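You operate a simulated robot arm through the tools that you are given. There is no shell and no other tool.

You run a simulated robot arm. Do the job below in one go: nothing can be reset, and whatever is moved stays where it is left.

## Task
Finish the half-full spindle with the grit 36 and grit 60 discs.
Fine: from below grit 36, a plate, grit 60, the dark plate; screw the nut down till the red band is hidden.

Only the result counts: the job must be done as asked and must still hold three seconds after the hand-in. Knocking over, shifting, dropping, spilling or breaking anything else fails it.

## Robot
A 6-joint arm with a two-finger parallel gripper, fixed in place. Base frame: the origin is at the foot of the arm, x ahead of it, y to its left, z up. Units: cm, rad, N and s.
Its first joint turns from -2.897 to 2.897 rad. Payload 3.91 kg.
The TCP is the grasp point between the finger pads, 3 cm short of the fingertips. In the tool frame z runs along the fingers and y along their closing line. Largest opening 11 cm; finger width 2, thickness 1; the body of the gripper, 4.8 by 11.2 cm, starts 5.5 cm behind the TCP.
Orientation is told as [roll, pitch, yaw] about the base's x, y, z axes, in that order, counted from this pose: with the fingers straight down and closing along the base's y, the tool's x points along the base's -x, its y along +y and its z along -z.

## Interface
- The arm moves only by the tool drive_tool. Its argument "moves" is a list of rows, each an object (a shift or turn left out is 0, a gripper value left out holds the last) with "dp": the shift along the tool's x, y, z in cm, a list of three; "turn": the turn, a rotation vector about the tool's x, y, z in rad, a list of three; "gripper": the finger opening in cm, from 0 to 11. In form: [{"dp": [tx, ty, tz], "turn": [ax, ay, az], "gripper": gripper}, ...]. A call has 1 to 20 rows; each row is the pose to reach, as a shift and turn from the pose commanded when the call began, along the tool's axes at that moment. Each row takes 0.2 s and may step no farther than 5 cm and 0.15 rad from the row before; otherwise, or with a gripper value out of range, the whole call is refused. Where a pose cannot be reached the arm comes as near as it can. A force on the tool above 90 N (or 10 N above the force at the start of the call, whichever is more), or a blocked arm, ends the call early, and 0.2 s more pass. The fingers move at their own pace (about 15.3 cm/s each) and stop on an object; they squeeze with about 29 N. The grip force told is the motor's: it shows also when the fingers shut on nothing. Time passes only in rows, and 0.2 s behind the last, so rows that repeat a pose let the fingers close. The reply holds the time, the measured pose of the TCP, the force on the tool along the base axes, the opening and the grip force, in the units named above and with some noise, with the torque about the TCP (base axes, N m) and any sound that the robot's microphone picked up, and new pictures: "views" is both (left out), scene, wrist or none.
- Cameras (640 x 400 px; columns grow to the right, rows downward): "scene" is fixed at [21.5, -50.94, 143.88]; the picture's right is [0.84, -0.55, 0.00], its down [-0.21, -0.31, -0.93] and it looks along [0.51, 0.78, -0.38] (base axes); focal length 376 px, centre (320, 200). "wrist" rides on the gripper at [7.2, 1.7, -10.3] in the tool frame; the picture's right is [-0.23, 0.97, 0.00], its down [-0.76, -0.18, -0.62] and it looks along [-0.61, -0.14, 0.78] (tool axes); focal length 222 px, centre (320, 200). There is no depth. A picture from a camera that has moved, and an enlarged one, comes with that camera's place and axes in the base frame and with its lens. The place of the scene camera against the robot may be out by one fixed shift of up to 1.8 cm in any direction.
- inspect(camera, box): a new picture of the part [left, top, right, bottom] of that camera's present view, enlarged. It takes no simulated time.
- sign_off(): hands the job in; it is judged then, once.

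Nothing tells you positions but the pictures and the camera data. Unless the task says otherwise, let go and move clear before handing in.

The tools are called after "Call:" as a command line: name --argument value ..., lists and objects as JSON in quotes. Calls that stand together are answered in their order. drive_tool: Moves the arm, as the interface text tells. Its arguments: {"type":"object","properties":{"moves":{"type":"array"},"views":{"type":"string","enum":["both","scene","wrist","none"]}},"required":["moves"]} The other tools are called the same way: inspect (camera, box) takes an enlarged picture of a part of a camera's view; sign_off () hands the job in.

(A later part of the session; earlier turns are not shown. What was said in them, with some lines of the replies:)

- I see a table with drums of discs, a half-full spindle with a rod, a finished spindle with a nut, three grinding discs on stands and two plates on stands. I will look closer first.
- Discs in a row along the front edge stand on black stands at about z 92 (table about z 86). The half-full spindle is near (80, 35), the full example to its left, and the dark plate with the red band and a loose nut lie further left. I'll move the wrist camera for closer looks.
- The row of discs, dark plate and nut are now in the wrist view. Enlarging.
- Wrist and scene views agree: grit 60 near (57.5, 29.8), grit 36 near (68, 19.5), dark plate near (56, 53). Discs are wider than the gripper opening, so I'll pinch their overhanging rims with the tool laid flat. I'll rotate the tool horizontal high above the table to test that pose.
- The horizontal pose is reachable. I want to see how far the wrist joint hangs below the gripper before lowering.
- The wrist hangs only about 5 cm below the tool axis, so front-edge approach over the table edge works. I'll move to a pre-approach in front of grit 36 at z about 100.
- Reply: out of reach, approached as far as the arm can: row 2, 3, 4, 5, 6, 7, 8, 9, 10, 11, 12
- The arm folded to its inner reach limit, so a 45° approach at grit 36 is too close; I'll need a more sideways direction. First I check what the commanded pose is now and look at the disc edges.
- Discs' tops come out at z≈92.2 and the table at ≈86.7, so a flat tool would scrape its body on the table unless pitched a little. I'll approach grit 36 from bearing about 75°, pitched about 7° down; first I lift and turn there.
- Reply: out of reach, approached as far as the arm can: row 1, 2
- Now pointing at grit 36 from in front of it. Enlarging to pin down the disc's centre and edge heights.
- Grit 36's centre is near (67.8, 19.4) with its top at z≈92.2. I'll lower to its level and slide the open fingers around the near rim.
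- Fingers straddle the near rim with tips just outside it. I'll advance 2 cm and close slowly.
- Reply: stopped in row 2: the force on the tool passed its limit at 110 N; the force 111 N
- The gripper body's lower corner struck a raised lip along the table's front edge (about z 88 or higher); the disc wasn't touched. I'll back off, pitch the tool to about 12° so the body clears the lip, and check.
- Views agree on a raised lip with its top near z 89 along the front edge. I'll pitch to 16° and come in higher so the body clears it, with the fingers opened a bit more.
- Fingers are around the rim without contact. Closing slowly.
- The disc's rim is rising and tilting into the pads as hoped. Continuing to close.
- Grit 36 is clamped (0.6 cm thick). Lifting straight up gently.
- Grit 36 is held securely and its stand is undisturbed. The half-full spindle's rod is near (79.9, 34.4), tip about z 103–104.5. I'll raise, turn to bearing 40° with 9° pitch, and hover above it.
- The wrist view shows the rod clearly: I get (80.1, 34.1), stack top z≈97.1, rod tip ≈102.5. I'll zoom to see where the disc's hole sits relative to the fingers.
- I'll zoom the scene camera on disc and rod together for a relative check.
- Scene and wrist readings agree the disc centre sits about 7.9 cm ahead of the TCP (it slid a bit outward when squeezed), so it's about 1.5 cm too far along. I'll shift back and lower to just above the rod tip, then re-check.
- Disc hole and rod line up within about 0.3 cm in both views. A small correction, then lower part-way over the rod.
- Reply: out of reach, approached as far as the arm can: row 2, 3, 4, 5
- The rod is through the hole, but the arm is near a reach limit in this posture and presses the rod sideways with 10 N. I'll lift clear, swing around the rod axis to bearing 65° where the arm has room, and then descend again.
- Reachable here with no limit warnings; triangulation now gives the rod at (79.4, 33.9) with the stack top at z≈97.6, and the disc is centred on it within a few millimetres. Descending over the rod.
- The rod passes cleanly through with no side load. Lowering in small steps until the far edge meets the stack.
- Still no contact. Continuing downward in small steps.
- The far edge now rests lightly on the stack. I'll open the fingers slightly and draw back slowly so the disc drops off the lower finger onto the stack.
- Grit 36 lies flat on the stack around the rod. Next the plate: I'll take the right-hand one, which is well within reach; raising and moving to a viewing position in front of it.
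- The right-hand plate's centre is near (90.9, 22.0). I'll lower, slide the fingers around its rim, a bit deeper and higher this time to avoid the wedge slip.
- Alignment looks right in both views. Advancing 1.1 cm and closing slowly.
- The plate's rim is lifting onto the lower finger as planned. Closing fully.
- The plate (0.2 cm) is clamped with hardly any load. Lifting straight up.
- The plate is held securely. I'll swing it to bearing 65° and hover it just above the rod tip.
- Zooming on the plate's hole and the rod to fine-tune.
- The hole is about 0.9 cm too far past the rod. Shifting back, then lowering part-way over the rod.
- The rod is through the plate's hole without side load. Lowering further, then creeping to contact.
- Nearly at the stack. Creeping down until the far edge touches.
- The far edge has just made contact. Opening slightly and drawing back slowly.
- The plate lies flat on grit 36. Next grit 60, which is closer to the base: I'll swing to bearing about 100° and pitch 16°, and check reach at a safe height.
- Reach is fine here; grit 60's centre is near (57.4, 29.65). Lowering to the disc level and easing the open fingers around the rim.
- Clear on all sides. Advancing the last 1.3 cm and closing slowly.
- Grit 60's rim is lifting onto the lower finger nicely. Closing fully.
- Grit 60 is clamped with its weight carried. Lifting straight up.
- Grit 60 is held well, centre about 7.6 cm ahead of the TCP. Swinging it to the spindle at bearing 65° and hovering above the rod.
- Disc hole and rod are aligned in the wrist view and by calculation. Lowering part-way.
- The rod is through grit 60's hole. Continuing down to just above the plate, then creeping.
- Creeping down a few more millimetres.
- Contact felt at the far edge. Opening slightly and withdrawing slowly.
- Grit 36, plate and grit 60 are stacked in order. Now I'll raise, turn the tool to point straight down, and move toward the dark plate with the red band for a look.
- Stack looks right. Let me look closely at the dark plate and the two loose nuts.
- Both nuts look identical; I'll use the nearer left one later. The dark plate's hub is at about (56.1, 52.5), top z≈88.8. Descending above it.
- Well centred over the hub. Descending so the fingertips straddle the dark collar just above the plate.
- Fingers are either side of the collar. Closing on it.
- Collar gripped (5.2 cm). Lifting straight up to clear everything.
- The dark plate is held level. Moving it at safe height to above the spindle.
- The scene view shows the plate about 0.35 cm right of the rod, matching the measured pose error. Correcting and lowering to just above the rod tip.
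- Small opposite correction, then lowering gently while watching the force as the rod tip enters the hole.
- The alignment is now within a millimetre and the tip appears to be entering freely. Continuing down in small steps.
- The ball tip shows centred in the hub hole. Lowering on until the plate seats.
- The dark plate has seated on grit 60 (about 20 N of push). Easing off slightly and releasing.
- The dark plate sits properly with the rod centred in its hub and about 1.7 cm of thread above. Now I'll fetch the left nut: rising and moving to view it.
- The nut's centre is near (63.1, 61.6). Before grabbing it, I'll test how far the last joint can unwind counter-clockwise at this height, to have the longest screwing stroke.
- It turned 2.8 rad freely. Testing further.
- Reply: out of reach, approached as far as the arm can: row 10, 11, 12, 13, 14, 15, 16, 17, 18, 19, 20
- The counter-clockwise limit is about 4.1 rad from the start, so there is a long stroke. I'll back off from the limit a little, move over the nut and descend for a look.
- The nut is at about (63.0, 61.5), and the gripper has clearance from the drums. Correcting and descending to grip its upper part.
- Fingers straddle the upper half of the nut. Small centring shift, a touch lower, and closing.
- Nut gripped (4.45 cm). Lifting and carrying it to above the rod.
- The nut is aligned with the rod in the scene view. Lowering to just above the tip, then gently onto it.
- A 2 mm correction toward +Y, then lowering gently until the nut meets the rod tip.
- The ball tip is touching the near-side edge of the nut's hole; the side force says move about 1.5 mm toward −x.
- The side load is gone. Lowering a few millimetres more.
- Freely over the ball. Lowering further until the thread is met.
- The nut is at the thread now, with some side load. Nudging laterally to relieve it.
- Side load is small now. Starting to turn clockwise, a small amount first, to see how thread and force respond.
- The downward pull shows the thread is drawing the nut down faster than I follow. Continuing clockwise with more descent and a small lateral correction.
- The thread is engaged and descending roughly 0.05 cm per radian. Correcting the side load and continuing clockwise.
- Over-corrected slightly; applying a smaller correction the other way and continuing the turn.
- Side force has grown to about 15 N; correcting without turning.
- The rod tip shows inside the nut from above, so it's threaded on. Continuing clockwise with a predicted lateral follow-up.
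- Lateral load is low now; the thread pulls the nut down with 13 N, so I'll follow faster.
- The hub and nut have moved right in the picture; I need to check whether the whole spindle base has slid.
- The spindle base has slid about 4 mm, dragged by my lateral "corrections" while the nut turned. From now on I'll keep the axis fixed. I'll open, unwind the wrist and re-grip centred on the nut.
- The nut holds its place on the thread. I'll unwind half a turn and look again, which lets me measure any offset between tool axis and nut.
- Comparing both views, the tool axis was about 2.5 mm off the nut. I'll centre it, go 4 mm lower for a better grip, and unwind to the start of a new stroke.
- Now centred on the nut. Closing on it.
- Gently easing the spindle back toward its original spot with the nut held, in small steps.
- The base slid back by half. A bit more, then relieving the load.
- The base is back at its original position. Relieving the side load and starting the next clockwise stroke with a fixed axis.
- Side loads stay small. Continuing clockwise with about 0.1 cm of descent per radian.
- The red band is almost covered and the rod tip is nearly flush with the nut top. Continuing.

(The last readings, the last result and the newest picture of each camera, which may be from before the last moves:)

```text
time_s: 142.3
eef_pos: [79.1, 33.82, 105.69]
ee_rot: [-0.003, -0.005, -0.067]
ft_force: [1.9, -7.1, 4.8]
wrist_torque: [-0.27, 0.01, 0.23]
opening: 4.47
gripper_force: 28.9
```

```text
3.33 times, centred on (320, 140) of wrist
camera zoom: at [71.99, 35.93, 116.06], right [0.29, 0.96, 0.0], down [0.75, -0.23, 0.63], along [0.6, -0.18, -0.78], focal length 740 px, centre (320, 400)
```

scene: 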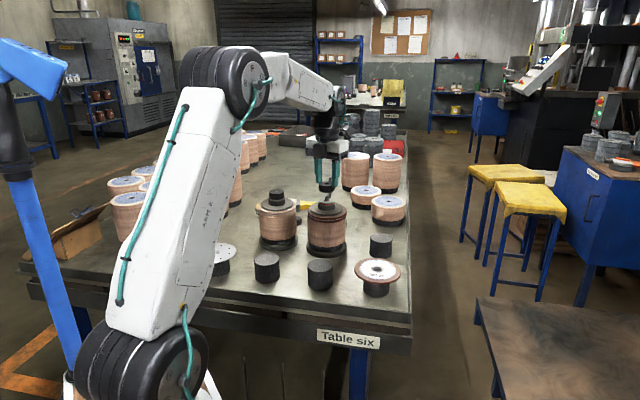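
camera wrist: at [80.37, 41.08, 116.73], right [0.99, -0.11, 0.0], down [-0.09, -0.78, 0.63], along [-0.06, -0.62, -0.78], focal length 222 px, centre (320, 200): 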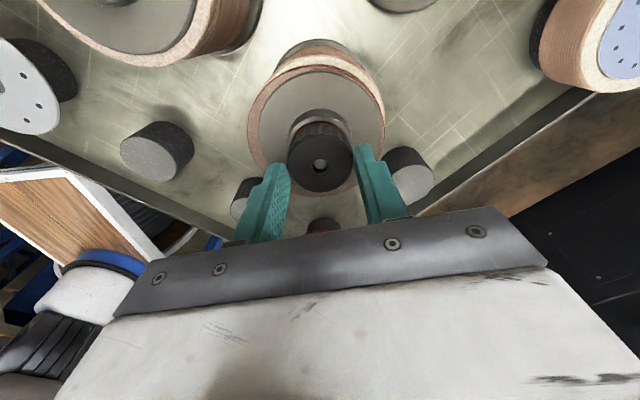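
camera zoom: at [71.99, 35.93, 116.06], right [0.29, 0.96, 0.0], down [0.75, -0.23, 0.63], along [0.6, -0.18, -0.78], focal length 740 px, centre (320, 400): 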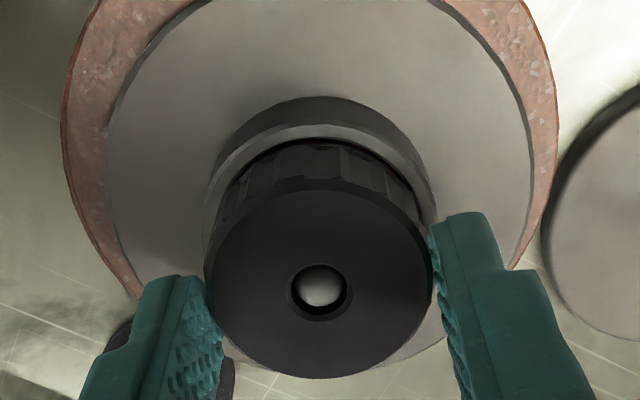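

No red is visible now. I'll add a little more turn for margin, watching torque.

Call:
drive_tool --moves '[{"dp": [0, 0, 0.0], "turn": [0, 0, 0.14]}, {"dp": [0, 0, 0.01], "turn": [0, 0, 0.28]}, {"dp": [0, 0, 0.02], "turn": [0, 0, 0.42]}, {"dp": [0, 0, 0.03], "turn": [0, 0, 0.56]}, {"dp": [0, 0, 0.04], "turn": [0, 0, 0.7]}]' --views "none"

Call:
inspect --camera "scene" --box '[308, 178, 348, 208]'

Call:
inspect --camera "wrist" --box '[260, 80, 380, 200]'

Call:
inspect --camera "scene" --box '[256, 180, 296, 210]'

```text
time_s: 143.5
eef_pos: [79.1, 33.91, 105.53]
ee_rot: [0.003, -0.003, -0.767]
ft_force: [-1.7, -1.3, 2.2]
wrist_torque: [-0.06, 0.09, 0.26]
opening: 4.46
gripper_force: 28.8
```

```text
13.33 times, centred on (328, 193) of scene
camera zoom: at [21.5, -50.94, 143.88], right [0.84, -0.55, 0.0], down [-0.21, -0.31, -0.93], along [0.51, 0.78, -0.38], focal length 5009 px, centre (213, 293)
```

zoom: 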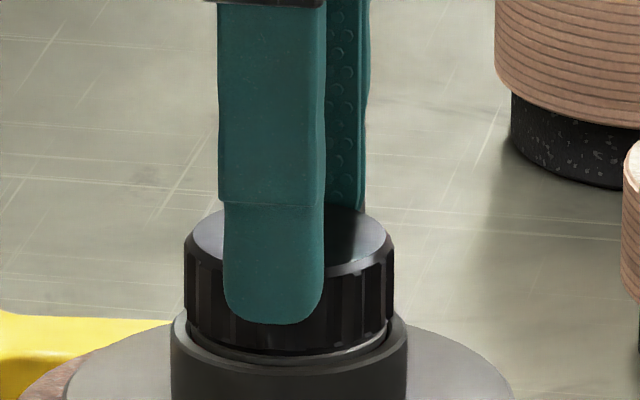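

```text
3.33 times, centred on (320, 140) of wrist
camera zoom: at [75.05, 40.16, 115.97], right [0.84, 0.54, 0.0], down [0.42, -0.65, 0.63], along [0.34, -0.52, -0.78], focal length 740 px, centre (320, 400)
```

zoom: 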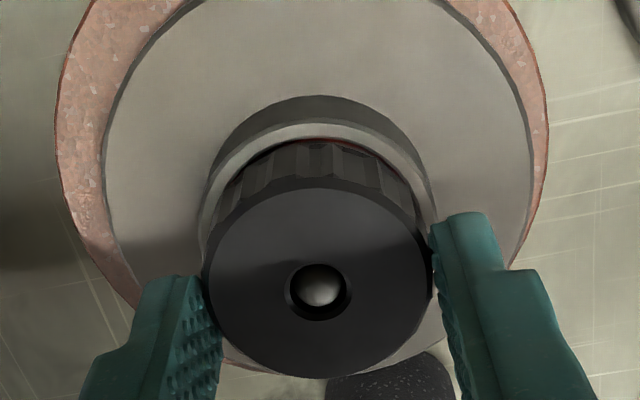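

```text
13.33 times, centred on (276, 195) of scene
camera zoom: at [21.5, -50.94, 143.88], right [0.84, -0.55, 0.0], down [-0.21, -0.31, -0.93], along [0.51, 0.78, -0.38], focal length 5009 px, centre (907, 267)
```

zoom: 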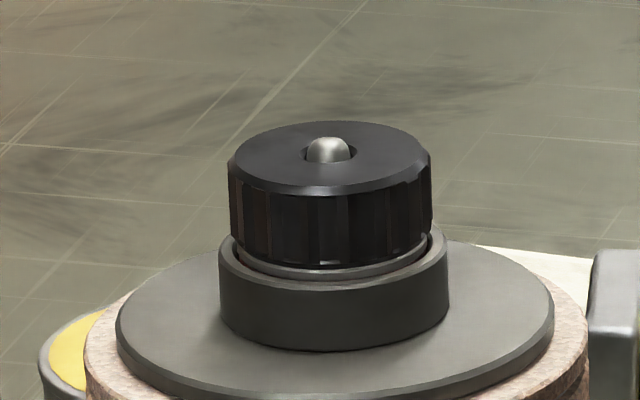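

Let me check closely for any red sliver.

Call:
inspect --camera "wrist" --box '[290, 105, 350, 145]'

Call:
inspect --camera "scene" --box '[314, 195, 342, 212]'

```text
10.00 times, centred on (320, 125) of wrist
camera zoom: at [75.05, 40.16, 115.97], right [0.84, 0.54, 0.0], down [0.42, -0.65, 0.63], along [0.34, -0.52, -0.78], focal length 2221 px, centre (320, 950)
```

zoom: 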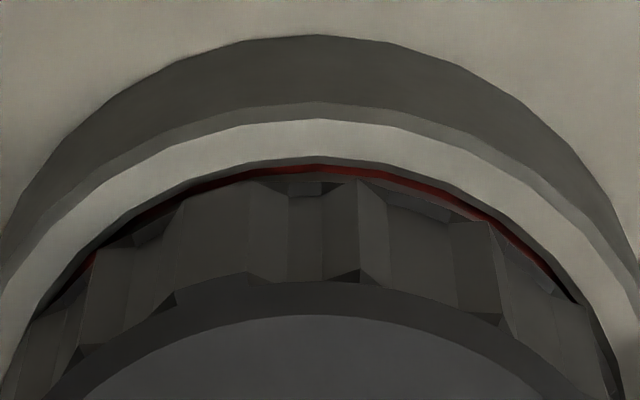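

```text
16.00 times, centred on (328, 204) of scene
camera zoom: at [21.5, -50.94, 143.88], right [0.84, -0.55, 0.0], down [-0.21, -0.31, -0.93], along [0.51, 0.78, -0.38], focal length 6010 px, centre (192, 144)
```

zoom: 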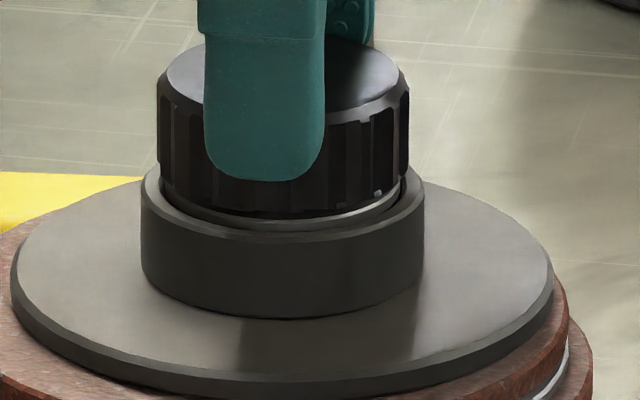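

A faint sliver of red shows down in the gap from above. I'll turn further for a safe margin.

Call:
drive_tool --moves '[{"dp": [0, 0, 0.01], "turn": [0, 0, 0.14]}, {"dp": [0, 0, 0.025], "turn": [0, 0, 0.28]}, {"dp": [0, 0, 0.04], "turn": [0, 0, 0.42]}, {"dp": [0, 0, 0.055], "turn": [0, 0, 0.56]}, {"dp": [0, 0, 0.07], "turn": [0, 0, 0.7]}]' --views "none"

Call:
inspect --camera "wrist" --box '[260, 80, 380, 200]'

Call:
inspect --camera "scene" --box '[314, 192, 342, 212]'

```text
time_s: 144.7
eef_pos: [79.25, 33.93, 105.59]
ee_rot: [0.002, -0.002, -1.467]
ft_force: [-0.2, -1.6, -10.2]
wrist_torque: [-0.13, 0.11, 0.42]
opening: 4.47
gripper_force: 29.2
```

```text
3.33 times, centred on (320, 140) of wrist
camera zoom: at [80.11, 41.27, 115.87], right [0.99, -0.12, 0.0], down [-0.1, -0.77, 0.63], along [-0.08, -0.62, -0.78], focal length 740 px, centre (320, 400)
```

zoom: 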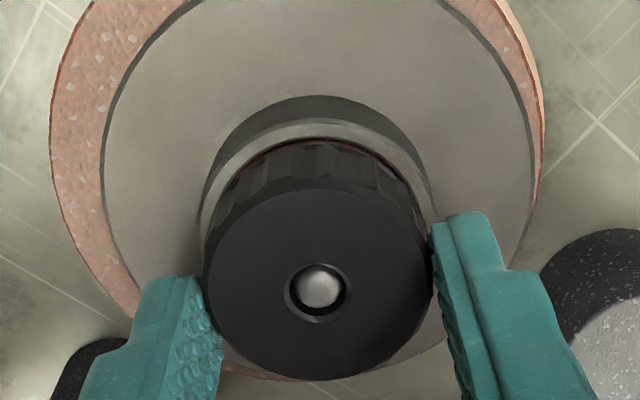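

```text
16.00 times, centred on (328, 202) of scene
camera zoom: at [21.5, -50.94, 143.88], right [0.84, -0.55, 0.0], down [-0.21, -0.31, -0.93], along [0.51, 0.78, -0.38], focal length 6010 px, centre (192, 168)
```

zoom: 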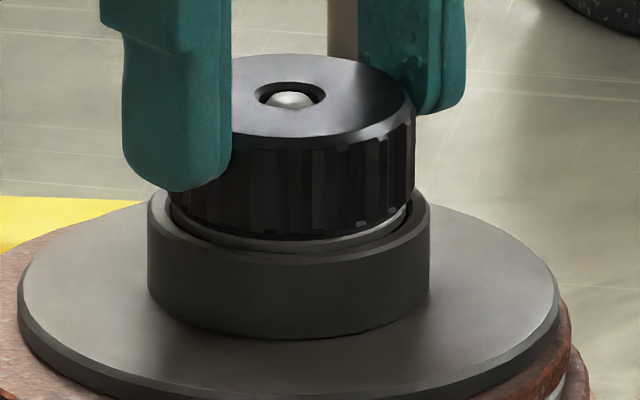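

Torque is rising and no red shows in the scene view. Checking the gap from above once more.

Call:
inspect --camera "wrist" --box '[290, 105, 350, 145]'

Call:
inspect --camera "scene" --box '[318, 196, 340, 210]'

Call:
inspect --camera "scene" --box '[265, 193, 287, 207]'

```text
10.00 times, centred on (320, 125) of wrist
camera zoom: at [80.11, 41.27, 115.87], right [0.99, -0.12, 0.0], down [-0.1, -0.77, 0.63], along [-0.08, -0.62, -0.78], focal length 2221 px, centre (320, 950)
```

zoom: 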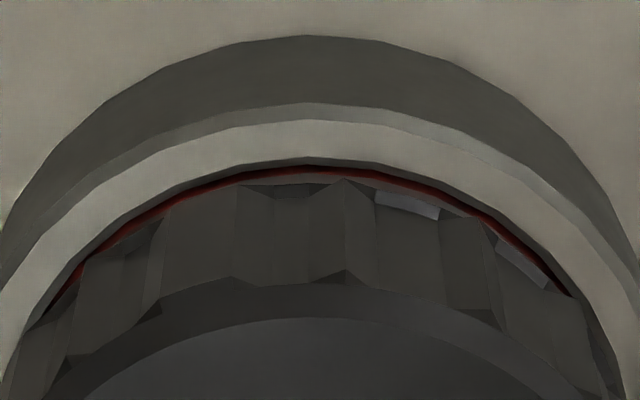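

```text
16.00 times, centred on (329, 203) of scene
camera zoom: at [21.5, -50.94, 143.88], right [0.84, -0.55, 0.0], down [-0.21, -0.31, -0.93], along [0.51, 0.78, -0.38], focal length 6010 px, centre (176, 152)
```

zoom: 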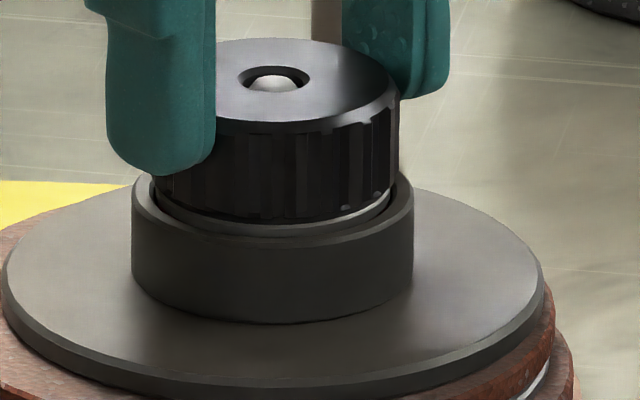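

```text
16.00 times, centred on (276, 200) of scene
camera zoom: at [21.5, -50.94, 143.88], right [0.84, -0.55, 0.0], down [-0.21, -0.31, -0.93], along [0.51, 0.78, -0.38], focal length 6010 px, centre (1024, 200)
```

zoom: 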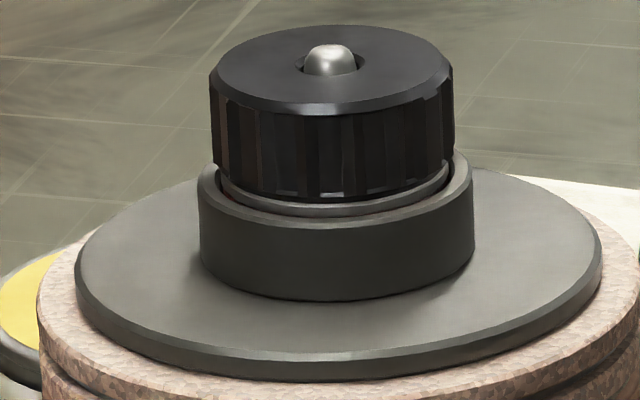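

The nut sits slightly deeper than on the finished reference spindle, with the band hidden. Releasing and rising clear.

Call:
drive_tool --moves '[{"dp": [0, 0, 0.05]}, {"dp": [0, 0, 0.05], "gripper": 4.7}, {"dp": [0, 0, 0.05], "gripper": 5.2}, {"dp": [0, 0, 0.05], "gripper": 6.0}, {"dp": [0, 0, 0.05], "gripper": 7.0}, {"dp": [0, 0, -1.5], "gripper": 7.5}, {"dp": [0, 0, -4], "gripper": 7.5}, {"dp": [0, 0, -8], "gripper": 7.5}, {"dp": [0, 0, -12], "gripper": 7.5}, {"dp": [0, 0, -15], "gripper": 7.5}, {"dp": [0, 0, -15], "gripper": 7.5}]' --views "both"

Call:
inspect --camera "scene" --box '[290, 175, 370, 265]'

Call:
inspect --camera "scene" --box '[314, 188, 342, 212]'

Call:
inspect --camera "wrist" --box '[240, 60, 400, 200]'

```text
time_s: 147.1
eef_pos: [79.04, 33.72, 120.41]
ee_rot: [0.004, -0.004, -1.464]
ft_force: [0.0, 0.3, -0.1]
wrist_torque: [0.01, 0.01, 0.01]
opening: 7.5
gripper_force: 0.0
camera wrist: at [80.06, 41.11, 130.85], right [0.99, -0.12, 0.0], down [-0.1, -0.77, 0.62], along [-0.07, -0.62, -0.78], focal length 222 px, centre (320, 200)
```

scene: 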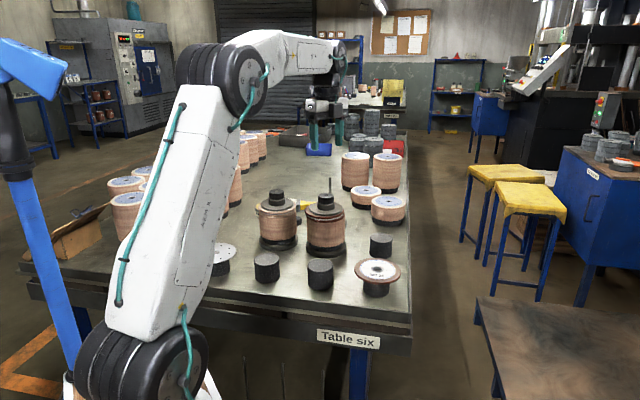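
wrist: 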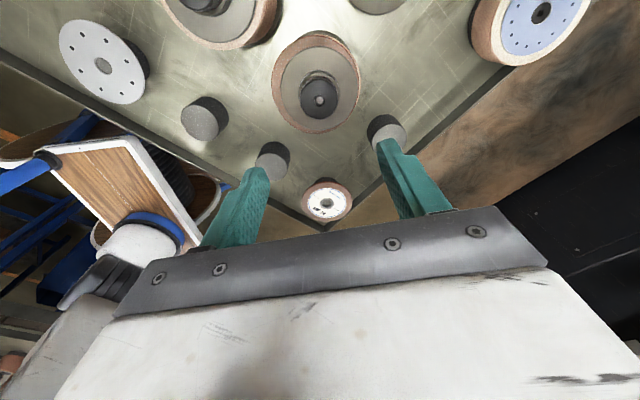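

```text
4.44 times, centred on (330, 220) of scene
camera zoom: at [21.5, -50.94, 143.88], right [0.84, -0.55, 0.0], down [-0.21, -0.31, -0.93], along [0.51, 0.78, -0.38], focal length 1670 px, centre (276, 111)
```

zoom: 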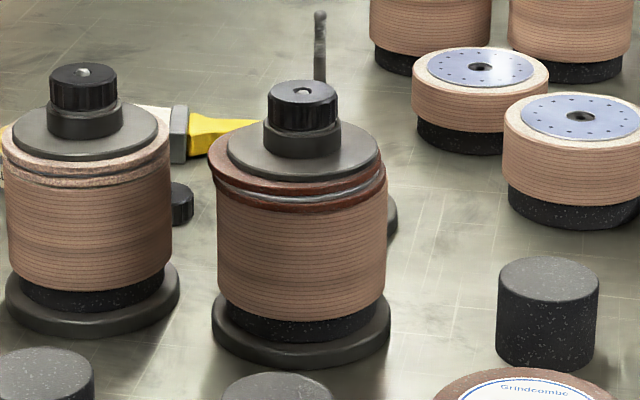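

```text
16.00 times, centred on (328, 200) of scene
camera zoom: at [21.5, -50.94, 143.88], right [0.84, -0.55, 0.0], down [-0.21, -0.31, -0.93], along [0.51, 0.78, -0.38], focal length 6010 px, centre (192, 200)
```

zoom: 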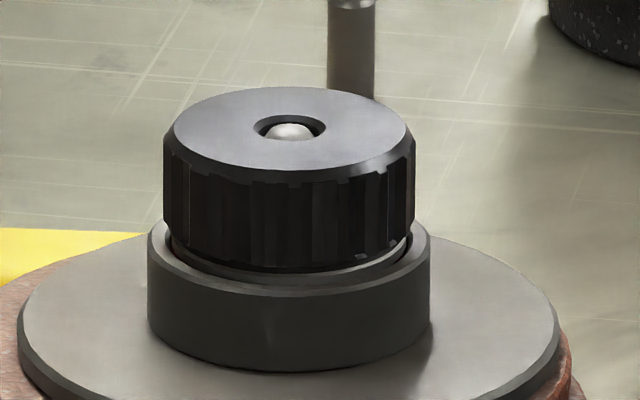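

```text
2.86 times, centred on (320, 130) of wrist
camera zoom: at [80.06, 41.11, 130.85], right [0.99, -0.12, 0.0], down [-0.1, -0.77, 0.62], along [-0.07, -0.62, -0.78], focal length 635 px, centre (320, 400)
```

zoom: 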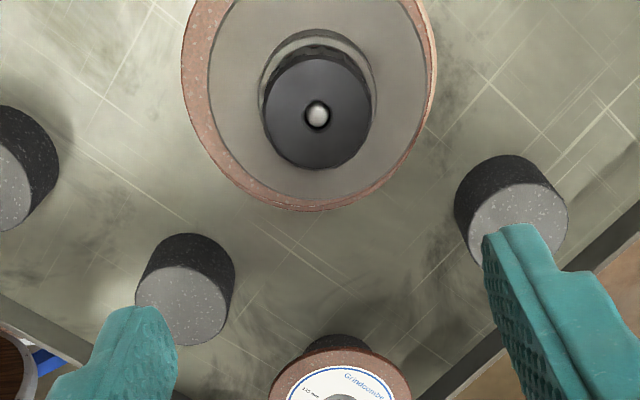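

Let me look closely at the disc edges to be sure they lie flat.

Call:
inspect --camera "scene" --box '[300, 195, 355, 230]'

Call:
inspect --camera "scene" --box '[180, 180, 420, 320]'

Call:
inspect --camera "wrist" --box '[270, 20, 370, 110]'

```text
11.43 times, centred on (328, 212) of scene
camera zoom: at [21.5, -50.94, 143.88], right [0.84, -0.55, 0.0], down [-0.21, -0.31, -0.93], along [0.51, 0.78, -0.38], focal length 4293 px, centre (234, 57)
```

zoom: 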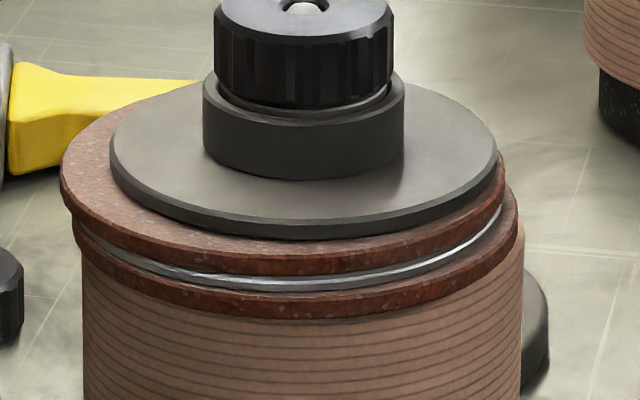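

```text
2.67 times, centred on (300, 250) of scene
camera zoom: at [21.5, -50.94, 143.88], right [0.84, -0.55, 0.0], down [-0.21, -0.31, -0.93], along [0.51, 0.78, -0.38], focal length 1002 px, centre (373, 67)
```

zoom: 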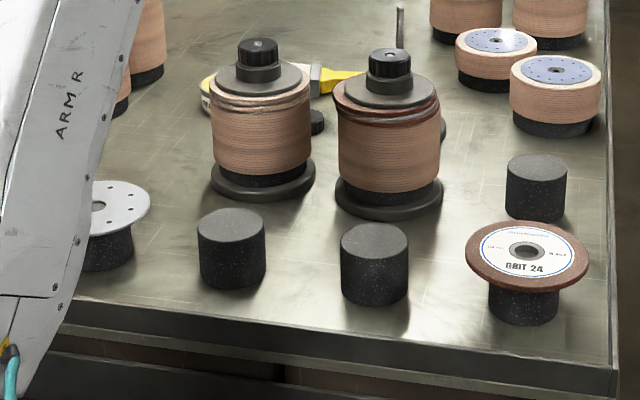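

```text
4.44 times, centred on (320, 65) of wrist
camera zoom: at [80.06, 41.11, 130.85], right [0.99, -0.12, 0.0], down [-0.1, -0.77, 0.62], along [-0.07, -0.62, -0.78], focal length 987 px, centre (320, 800)
```

zoom: 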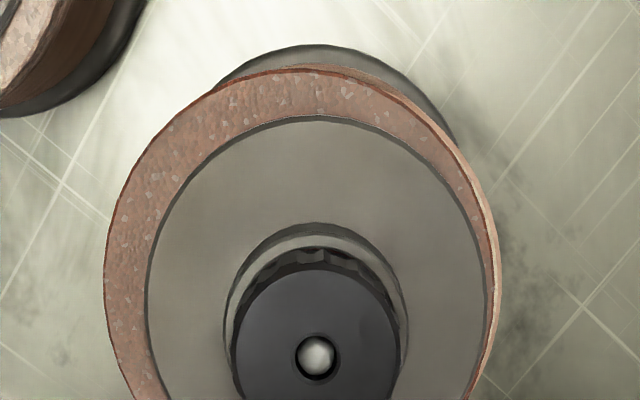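

Everything is in place: from below grit 36, plate, grit 60, dark plate, with the nut screwed down and no red showing. The discs lie flat, the spindle base is back where it started, and the gripper is open and clear above. Handing in.

Call:
sign_off

```text
The job is handed in.
```

I finished the half-full spindle and handed it in. From below it now holds grit 36, a plate, grit 60 and the dark plate. The nut is screwed down until no red shows from the side.

- **Nut:** it sits about 1 mm deeper in the collar than on the finished spindle next to it. From straight above I could still see a hairline of red down in the gap beside the nut. The finished spindle seems to show a trace in the same place.
- **Spindle moved briefly:** while turning the nut I dragged the spindle base about 4 mm sideways. I eased it back, and in the pictures it is within about 1 mm of where it started.
- **Discs not centred:** the two grit discs lie flat but sit about 6 mm toward the robot on the rod.
- **Table bump:** early on the gripper body struck the table's front edge, which stopped that move at 110 N. Nothing on the table was disturbed.

I used the right-hand plate and the left of the two loose nuts; the other plate, the other nut and grit 24 were left untouched. The gripper is open and well clear above the spindle.
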